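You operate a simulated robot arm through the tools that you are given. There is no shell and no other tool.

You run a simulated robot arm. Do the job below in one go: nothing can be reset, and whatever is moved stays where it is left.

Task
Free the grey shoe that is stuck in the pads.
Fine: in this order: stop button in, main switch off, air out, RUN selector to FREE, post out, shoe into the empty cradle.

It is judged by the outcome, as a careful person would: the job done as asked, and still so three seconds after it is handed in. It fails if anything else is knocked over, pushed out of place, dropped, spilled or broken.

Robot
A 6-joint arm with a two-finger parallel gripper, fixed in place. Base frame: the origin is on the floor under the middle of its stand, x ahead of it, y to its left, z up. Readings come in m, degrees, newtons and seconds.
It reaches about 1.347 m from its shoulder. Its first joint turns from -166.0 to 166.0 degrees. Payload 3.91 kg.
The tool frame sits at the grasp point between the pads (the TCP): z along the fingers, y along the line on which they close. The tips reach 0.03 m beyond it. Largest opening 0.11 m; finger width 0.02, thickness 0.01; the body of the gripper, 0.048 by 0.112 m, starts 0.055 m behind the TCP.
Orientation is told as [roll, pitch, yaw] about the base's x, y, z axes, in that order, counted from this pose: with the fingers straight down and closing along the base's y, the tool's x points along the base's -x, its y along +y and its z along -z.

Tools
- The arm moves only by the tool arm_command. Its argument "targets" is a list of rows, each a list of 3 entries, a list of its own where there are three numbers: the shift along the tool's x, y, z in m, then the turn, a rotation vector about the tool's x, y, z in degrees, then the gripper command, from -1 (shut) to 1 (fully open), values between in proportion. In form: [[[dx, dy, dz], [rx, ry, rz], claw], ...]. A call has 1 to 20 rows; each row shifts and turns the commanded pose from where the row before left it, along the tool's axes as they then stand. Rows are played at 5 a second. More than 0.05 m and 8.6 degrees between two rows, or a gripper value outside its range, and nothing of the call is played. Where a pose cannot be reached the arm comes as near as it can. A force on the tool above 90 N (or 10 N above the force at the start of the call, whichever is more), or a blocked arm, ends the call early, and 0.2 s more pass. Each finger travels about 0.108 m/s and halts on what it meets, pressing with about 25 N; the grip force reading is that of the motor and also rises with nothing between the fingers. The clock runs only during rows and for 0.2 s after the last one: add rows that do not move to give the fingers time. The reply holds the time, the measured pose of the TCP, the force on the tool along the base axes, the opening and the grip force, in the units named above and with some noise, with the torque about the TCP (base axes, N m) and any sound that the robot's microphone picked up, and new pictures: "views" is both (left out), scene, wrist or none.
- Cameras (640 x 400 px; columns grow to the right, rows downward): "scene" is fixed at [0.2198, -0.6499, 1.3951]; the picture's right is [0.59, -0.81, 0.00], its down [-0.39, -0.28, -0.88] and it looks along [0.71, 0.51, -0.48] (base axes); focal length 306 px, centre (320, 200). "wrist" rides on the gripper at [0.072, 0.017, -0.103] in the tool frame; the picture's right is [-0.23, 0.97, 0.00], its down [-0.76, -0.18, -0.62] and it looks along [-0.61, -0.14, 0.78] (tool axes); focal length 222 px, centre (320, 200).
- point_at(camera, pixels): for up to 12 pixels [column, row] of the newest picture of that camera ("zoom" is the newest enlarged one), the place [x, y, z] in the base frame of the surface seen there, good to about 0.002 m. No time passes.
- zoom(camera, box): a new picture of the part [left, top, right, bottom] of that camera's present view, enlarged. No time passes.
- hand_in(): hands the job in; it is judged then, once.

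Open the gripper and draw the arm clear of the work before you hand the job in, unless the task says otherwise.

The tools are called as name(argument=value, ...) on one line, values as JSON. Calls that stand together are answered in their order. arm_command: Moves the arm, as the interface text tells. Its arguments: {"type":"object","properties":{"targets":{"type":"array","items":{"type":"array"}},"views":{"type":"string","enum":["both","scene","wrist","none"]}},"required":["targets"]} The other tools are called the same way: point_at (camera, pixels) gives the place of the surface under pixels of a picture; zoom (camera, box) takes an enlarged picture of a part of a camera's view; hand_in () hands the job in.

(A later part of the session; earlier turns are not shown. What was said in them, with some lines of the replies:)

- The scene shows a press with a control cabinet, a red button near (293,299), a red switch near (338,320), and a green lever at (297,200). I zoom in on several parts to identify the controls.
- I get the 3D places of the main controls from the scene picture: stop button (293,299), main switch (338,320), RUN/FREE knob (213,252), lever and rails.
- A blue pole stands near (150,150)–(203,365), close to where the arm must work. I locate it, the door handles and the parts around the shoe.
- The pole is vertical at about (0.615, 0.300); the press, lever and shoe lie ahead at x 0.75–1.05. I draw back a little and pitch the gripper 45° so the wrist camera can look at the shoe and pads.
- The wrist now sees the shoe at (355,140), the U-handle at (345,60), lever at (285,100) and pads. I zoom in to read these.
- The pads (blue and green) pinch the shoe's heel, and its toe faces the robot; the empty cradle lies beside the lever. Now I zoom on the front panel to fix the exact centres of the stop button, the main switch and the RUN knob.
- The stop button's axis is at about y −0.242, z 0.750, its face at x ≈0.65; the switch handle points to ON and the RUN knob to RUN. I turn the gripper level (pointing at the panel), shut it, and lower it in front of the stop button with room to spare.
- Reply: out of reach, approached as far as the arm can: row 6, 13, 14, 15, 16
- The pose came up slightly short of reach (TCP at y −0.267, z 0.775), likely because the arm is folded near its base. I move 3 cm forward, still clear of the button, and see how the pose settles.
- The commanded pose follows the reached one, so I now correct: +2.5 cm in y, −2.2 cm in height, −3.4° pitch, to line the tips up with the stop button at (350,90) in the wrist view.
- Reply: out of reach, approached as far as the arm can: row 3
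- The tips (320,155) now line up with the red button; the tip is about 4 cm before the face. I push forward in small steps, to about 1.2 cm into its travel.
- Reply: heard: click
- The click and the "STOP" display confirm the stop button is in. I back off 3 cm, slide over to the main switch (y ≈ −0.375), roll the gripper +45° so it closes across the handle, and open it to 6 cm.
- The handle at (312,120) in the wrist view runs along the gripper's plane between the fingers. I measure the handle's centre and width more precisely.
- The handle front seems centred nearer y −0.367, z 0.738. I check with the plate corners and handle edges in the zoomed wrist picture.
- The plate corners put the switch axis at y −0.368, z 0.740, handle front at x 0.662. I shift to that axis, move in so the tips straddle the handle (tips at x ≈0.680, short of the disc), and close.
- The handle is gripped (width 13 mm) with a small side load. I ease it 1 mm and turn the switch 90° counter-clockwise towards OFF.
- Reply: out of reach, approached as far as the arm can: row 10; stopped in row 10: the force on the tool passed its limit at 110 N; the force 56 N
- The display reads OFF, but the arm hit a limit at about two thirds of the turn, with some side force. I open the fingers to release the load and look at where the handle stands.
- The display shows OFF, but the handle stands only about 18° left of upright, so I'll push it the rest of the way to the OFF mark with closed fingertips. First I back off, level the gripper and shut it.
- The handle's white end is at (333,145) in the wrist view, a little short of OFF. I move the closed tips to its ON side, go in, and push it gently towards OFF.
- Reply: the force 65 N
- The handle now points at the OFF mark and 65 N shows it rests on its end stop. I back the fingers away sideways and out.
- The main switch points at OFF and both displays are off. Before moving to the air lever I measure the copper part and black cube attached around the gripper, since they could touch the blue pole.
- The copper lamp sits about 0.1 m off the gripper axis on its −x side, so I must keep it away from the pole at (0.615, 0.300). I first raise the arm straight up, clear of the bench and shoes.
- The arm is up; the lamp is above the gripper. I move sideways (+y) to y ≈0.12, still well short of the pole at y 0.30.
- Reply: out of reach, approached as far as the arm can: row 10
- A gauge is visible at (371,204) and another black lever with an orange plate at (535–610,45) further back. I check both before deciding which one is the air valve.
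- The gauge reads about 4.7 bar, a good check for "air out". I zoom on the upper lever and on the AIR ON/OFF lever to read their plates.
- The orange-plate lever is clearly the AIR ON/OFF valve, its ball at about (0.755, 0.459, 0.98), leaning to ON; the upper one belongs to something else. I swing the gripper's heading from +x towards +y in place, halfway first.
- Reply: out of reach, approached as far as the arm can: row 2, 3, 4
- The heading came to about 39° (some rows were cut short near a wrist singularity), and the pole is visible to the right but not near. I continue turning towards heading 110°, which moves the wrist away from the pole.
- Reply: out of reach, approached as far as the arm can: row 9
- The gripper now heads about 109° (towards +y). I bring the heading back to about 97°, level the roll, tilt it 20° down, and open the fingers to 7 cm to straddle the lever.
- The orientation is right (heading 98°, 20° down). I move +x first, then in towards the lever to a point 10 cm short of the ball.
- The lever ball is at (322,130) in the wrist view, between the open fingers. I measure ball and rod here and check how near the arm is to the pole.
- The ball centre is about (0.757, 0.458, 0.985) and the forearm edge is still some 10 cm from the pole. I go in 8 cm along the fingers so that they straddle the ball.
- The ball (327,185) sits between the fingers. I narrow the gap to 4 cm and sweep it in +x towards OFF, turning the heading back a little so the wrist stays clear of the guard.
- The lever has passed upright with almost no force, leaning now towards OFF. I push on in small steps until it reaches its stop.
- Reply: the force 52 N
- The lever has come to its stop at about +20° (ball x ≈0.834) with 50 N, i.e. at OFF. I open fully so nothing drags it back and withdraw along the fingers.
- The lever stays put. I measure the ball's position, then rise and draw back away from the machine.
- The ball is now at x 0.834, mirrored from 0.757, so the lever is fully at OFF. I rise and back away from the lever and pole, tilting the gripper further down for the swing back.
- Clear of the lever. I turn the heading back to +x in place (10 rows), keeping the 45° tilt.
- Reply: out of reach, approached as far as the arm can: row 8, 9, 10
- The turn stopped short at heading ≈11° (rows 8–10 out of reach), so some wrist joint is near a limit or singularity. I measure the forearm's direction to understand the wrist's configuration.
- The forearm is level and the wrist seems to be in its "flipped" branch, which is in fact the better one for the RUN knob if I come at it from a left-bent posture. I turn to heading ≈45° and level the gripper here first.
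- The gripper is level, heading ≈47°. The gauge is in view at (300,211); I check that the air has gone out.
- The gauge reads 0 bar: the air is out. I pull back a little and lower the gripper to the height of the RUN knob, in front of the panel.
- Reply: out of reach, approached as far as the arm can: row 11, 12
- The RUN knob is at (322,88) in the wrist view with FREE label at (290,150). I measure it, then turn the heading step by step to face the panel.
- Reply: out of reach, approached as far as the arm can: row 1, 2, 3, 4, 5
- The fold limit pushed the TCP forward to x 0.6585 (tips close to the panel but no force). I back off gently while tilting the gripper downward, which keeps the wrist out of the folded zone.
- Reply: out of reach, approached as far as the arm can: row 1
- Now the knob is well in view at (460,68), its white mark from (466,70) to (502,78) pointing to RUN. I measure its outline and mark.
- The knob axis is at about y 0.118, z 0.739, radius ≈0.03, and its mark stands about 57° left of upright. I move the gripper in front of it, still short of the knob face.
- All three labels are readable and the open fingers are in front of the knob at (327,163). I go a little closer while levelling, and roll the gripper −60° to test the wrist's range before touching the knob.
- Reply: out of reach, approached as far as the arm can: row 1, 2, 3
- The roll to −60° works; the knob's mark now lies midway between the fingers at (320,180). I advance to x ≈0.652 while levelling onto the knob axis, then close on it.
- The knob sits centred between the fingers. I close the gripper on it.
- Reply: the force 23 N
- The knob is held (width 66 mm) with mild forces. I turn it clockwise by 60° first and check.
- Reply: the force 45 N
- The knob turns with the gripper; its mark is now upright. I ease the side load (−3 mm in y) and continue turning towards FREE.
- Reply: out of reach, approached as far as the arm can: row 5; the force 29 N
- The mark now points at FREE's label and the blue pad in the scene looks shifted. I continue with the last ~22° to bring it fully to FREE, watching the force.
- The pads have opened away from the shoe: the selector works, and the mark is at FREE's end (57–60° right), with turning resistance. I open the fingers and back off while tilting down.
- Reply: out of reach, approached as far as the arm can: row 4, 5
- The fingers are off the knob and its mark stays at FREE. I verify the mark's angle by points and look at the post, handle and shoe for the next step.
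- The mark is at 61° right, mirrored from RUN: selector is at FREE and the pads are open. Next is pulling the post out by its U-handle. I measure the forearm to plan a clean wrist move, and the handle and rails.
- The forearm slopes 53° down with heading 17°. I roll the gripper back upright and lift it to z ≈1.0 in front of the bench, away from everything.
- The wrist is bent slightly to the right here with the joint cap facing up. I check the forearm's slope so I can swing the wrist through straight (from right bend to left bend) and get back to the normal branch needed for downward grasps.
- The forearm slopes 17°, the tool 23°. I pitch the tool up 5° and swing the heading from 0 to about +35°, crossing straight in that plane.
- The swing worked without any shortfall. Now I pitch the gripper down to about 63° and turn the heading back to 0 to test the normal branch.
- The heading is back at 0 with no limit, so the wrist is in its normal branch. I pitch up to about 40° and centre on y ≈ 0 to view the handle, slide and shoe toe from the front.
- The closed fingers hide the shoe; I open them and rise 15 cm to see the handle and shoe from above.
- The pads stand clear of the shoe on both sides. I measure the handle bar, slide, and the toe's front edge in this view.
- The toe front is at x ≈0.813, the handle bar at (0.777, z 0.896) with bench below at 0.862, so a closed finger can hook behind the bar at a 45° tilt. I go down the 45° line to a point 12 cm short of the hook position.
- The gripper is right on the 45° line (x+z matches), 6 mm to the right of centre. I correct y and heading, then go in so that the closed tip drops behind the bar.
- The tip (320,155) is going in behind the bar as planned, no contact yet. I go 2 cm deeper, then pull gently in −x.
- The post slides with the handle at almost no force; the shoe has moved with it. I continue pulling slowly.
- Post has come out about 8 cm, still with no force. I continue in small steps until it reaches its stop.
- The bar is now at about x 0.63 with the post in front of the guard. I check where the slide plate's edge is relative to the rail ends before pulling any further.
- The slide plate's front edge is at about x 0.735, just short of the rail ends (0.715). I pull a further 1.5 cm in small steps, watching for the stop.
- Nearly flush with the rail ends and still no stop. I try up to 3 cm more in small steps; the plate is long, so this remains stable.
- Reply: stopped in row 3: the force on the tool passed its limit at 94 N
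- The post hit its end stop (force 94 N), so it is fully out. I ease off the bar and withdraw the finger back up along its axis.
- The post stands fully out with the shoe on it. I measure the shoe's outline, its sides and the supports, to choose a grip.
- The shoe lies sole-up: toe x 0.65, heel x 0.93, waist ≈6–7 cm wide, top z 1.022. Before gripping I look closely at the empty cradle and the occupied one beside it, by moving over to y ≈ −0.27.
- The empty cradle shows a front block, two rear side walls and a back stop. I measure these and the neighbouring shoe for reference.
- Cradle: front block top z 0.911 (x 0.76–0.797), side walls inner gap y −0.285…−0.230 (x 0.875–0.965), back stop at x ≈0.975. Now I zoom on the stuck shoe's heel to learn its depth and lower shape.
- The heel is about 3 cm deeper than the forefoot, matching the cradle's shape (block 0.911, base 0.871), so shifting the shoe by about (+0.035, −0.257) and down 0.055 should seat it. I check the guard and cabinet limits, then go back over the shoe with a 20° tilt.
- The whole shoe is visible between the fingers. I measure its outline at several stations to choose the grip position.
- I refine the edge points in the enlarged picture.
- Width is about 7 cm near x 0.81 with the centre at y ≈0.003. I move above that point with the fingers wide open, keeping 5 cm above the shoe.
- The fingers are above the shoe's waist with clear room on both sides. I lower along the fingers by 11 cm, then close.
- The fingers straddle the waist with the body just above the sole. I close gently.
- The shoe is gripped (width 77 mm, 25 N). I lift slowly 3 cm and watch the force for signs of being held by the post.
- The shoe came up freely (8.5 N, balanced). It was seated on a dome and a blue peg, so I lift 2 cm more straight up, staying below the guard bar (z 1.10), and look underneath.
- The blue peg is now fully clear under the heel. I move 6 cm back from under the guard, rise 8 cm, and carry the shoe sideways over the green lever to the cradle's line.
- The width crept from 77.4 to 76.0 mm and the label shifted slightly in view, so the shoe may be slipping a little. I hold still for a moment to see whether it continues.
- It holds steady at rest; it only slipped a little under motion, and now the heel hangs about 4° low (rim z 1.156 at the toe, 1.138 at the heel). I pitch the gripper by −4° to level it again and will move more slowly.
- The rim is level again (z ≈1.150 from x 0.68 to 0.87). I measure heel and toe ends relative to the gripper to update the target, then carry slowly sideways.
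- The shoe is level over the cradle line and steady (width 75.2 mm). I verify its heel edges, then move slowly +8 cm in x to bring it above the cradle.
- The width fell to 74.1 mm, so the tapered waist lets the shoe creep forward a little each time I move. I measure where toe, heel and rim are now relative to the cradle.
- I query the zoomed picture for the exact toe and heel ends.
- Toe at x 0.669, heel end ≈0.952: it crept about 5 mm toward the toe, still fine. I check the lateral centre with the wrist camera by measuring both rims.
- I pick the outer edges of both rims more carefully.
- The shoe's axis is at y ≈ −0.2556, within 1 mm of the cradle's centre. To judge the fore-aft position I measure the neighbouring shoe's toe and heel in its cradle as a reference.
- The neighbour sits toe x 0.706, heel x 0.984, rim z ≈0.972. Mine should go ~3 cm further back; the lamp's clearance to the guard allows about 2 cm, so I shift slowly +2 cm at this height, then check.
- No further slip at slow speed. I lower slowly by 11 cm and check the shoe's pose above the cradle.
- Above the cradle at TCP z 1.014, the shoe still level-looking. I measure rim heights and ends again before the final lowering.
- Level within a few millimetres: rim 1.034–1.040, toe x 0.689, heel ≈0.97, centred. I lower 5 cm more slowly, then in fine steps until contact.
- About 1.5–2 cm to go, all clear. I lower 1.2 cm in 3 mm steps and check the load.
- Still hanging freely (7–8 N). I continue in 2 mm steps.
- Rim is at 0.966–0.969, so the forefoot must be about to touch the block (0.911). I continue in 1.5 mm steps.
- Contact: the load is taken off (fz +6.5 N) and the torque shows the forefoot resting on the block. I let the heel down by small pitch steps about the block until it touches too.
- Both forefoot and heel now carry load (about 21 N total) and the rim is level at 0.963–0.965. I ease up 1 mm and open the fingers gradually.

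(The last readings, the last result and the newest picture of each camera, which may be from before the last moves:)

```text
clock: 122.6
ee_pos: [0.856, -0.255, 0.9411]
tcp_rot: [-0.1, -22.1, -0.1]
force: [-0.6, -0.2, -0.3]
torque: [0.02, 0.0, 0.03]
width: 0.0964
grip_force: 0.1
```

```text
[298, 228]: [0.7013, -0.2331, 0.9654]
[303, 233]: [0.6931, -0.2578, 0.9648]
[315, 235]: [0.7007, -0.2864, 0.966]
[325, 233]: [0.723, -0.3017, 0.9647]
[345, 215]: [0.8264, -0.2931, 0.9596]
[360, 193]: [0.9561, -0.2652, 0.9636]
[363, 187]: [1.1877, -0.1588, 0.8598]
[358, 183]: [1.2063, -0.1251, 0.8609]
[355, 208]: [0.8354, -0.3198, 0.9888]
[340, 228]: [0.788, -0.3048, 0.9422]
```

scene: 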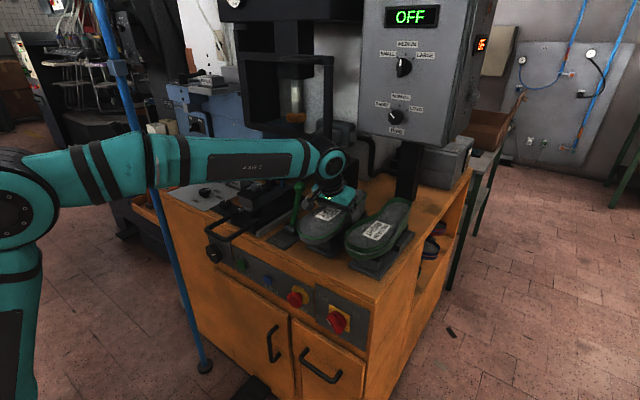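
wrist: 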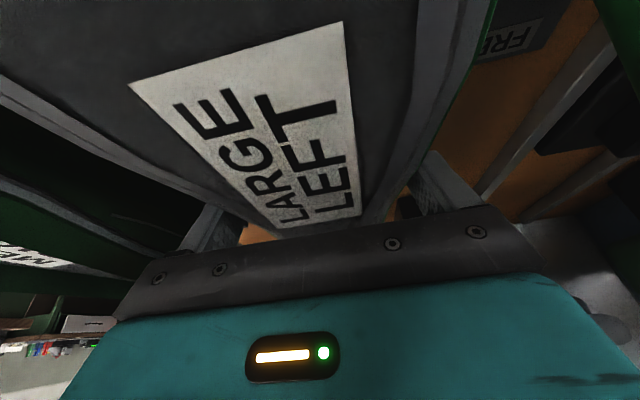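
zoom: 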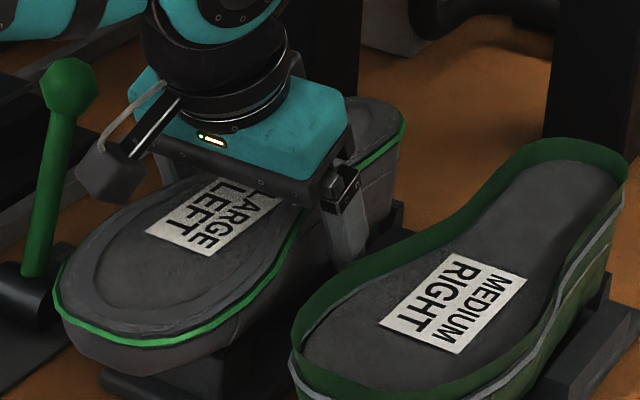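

The shoe rests by itself with no force on the gripper and has not moved. I open fully and withdraw straight back along the fingers.

arm_command(targets=[[[0, 0, 0], [0, 0, 0], 1], [[0, 0, -0.01], [0, 0, 0], 1], [[0, 0, -0.02], [0, 0, 0], 1], [[0, 0, -0.03], [0, 0, 0], 1], [[0, 0, -0.035], [0, 0, 0], 1], [[0, 0, -0.035], [0, 0, 0], 1], [[0.02, 0, -0.03], [0, 0, 0], 1], [[0.02, 0, -0.03], [0, 0, 0], 1], [[0.02, 0, -0.03], [0, 0, 0], 1], [[0, 0, 0], [0, 0, 0], 1]])

zoom(camera="scene", box=[280, 160, 420, 260])

zoom(camera="wrist", box=[200, 0, 440, 230])

```text
clock: 124.8
ee_pos: [0.7173, -0.2539, 1.1228]
tcp_rot: [-0.1, -22.0, 0.0]
force: [0.3, -0.4, -1.3]
torque: [-0.03, -0.03, 0.01]
width: 0.1096
grip_force: 0.1
```

scene: 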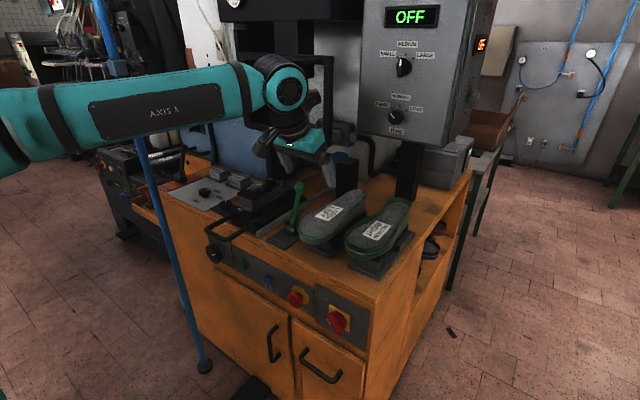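
wrist: 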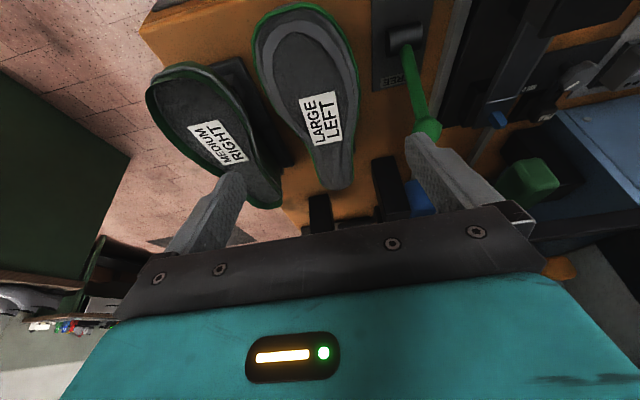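

```text
4.00 times, centred on (350, 210) of scene
```

zoom: 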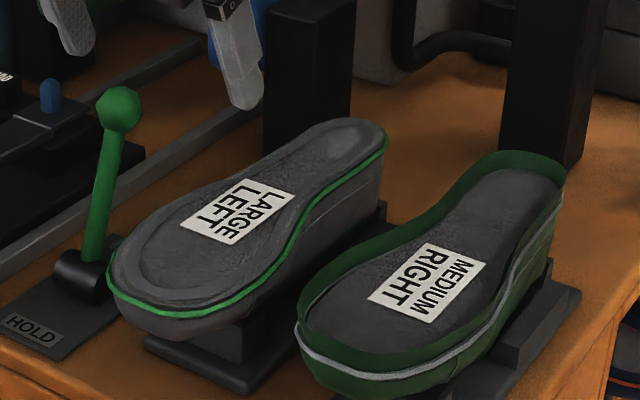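

```text
1.74 times, centred on (320, 115) of wrist
```

zoom: 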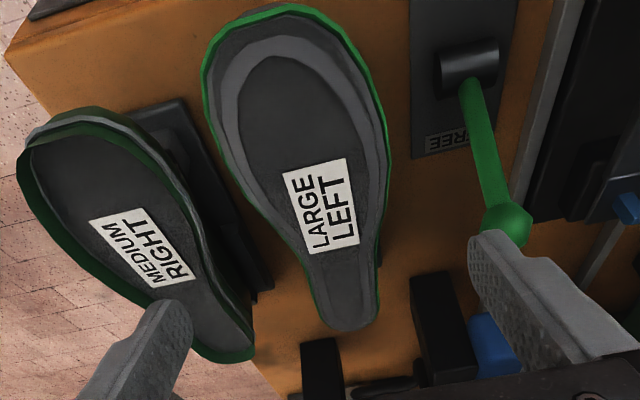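

The shoe stands in the cradle beside the other one. I measure its rim at several points to verify it is level and properly seated.

point_at(camera="zoom", pixels=[[285, 12], [212, 75], [230, 150], [270, 220], [375, 120], [385, 190], [312, 280], [372, 280], [320, 315], [372, 315], [347, 324], [320, 80]])

point_at(camera="scene", pixels=[[298, 228], [303, 233], [315, 235], [325, 233], [335, 225], [345, 210], [360, 197], [365, 192], [362, 188], [355, 212], [366, 202], [332, 243]])

```text
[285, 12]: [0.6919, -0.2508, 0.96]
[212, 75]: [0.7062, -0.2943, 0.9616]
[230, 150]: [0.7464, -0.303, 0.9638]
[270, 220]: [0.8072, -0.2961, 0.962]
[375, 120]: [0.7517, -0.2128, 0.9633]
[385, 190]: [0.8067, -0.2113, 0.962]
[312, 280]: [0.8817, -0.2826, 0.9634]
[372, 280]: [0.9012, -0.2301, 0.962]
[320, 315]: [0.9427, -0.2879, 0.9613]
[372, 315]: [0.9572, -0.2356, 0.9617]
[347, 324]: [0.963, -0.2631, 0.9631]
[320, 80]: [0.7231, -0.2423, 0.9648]
```

```text
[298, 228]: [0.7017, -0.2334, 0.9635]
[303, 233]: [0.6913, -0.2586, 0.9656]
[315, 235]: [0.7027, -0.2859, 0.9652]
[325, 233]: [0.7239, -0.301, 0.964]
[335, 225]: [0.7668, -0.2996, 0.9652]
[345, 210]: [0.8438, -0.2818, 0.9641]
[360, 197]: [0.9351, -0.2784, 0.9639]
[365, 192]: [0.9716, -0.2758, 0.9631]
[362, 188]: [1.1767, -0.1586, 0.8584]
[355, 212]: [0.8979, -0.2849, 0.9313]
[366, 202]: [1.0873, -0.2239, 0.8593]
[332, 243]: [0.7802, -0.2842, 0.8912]
```

The rim is level all round (0.960–0.965), toe x 0.692, heel x 0.973, centred in the cradle. I draw the arm back and up, clear of the work, and then re-check every control.

arm_command(targets=[[[0.0278, 0, -0.022], [0, 0, 0], 1], [[0.0278, 0, -0.022], [0, 0, 0], 1], [[0.0278, 0, -0.022], [0, 0, 0], 1], [[0.0278, 0, -0.022], [0, 0, 0], 1], [[0.0278, 0, -0.022], [0, 0, 0], 1], [[0, 0, 0], [0, 0, 0], 1]])

zoom(camera="scene", box=[190, 140, 430, 290])

zoom(camera="scene", box=[190, 220, 380, 350])

zoom(camera="scene", box=[150, 130, 270, 220])

zoom(camera="wrist", box=[60, 0, 640, 240])

```text
clock: 126.2
ee_pos: [0.5486, -0.2554, 1.1729]
tcp_rot: [0.1, -22.0, 0.0]
force: [-0.4, -0.5, -0.2]
torque: [-0.02, 0.0, 0.03]
width: 0.1099
grip_force: 0.1
```

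scene: 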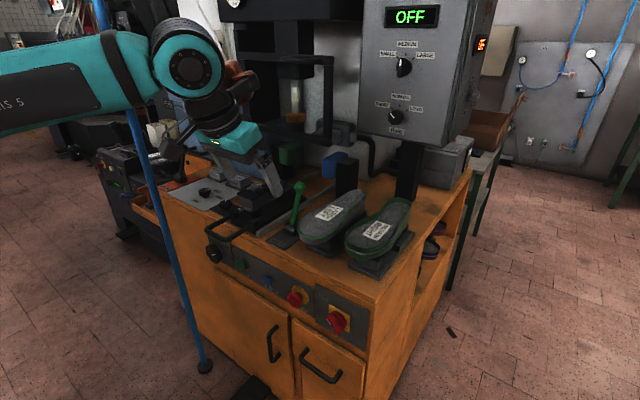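
wrist: 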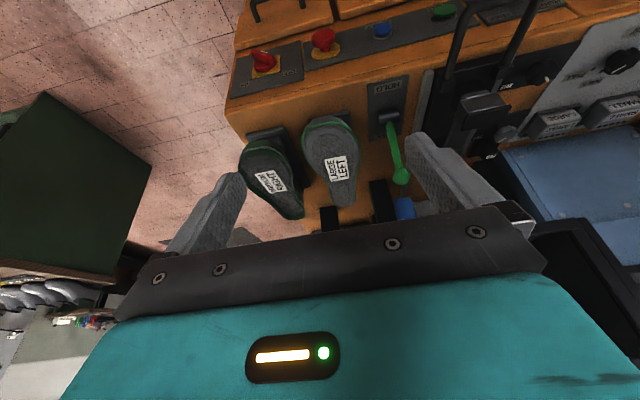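

```text
2.67 times, centred on (310, 215) of scene
```

zoom: 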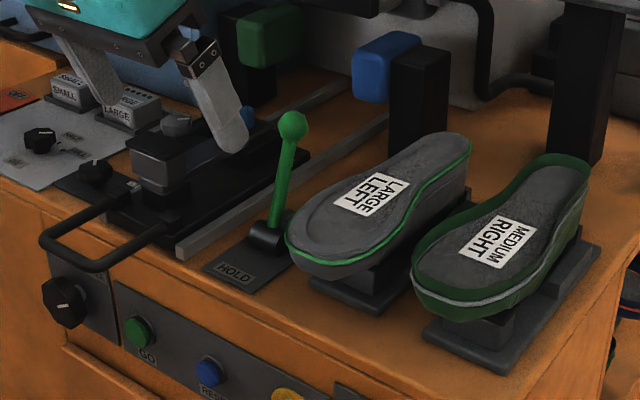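

```text
3.08 times, centred on (285, 285) of scene
```

zoom: 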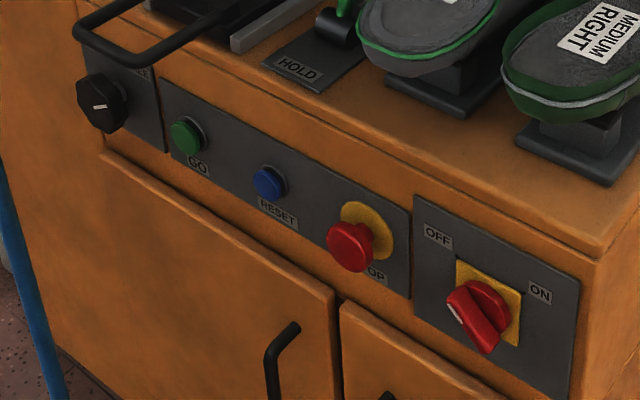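

```text
4.44 times, centred on (210, 175) of scene
```

zoom: 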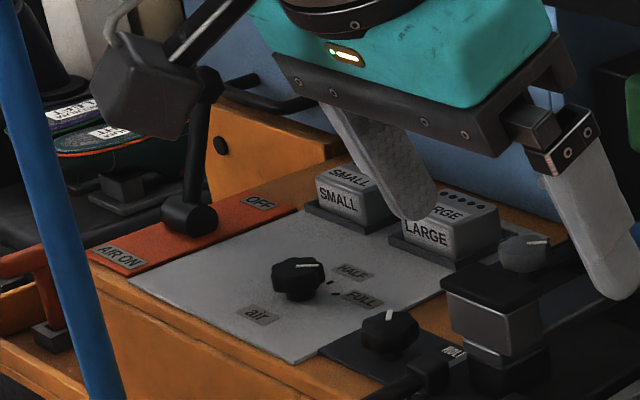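

```text
1.10 times, centred on (350, 120) of wrist
```

zoom: 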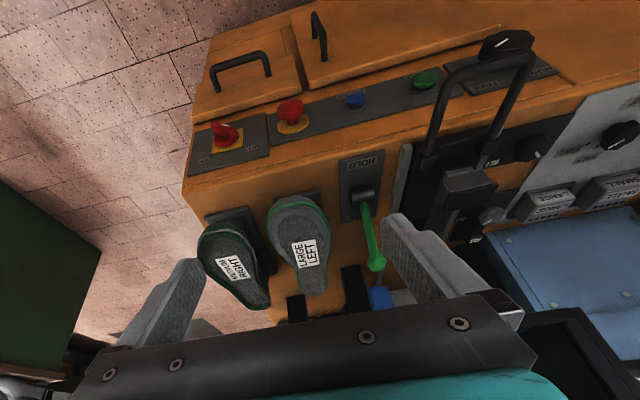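

All is in place: stop button in, main switch at OFF (display OFF), air lever at OFF (gauge was 0), RUN knob at FREE, post pulled out, and the grey LARGE LEFT shoe sits level in the formerly empty cradle at (332,215). The gripper is open and clear, so I hand the job in.

hand_in()

```text
The job is handed in.
```

The grey LARGE LEFT shoe is out of the pads and resting level in the formerly empty cradle. I handed the job in, but no verdict came back with the hand-in.

I did the steps in the order you gave and checked each one:

1. **Stop button:** pressed in. It clicked and the display changed to STOP.
2. **Main switch:** turned fully to OFF. The grip turn stopped short, so I pushed the handle the rest of the way to its stop.
3. **Air:** I moved the AIR ON/OFF lever to OFF, and the gauge dropped from about 4.7 bar to 0.
4. **RUN selector:** turned to FREE, and both pads opened away from the shoe.
5. **Post:** pulled out until it hit its end stop.
6. **Shoe:** lifted off the post, carried over the green lever and set down in the cradle. It slipped a few millimetres in the grip on the way but was not dropped.

The shoe sits about 1.3 cm closer to the front of its cradle than the neighbouring shoe does. The arm had no room to go further back without the copper part on the gripper getting too close to the guard.

After pulling back, I saw nothing else knocked over or out of place. The gripper is open and clear of the work.
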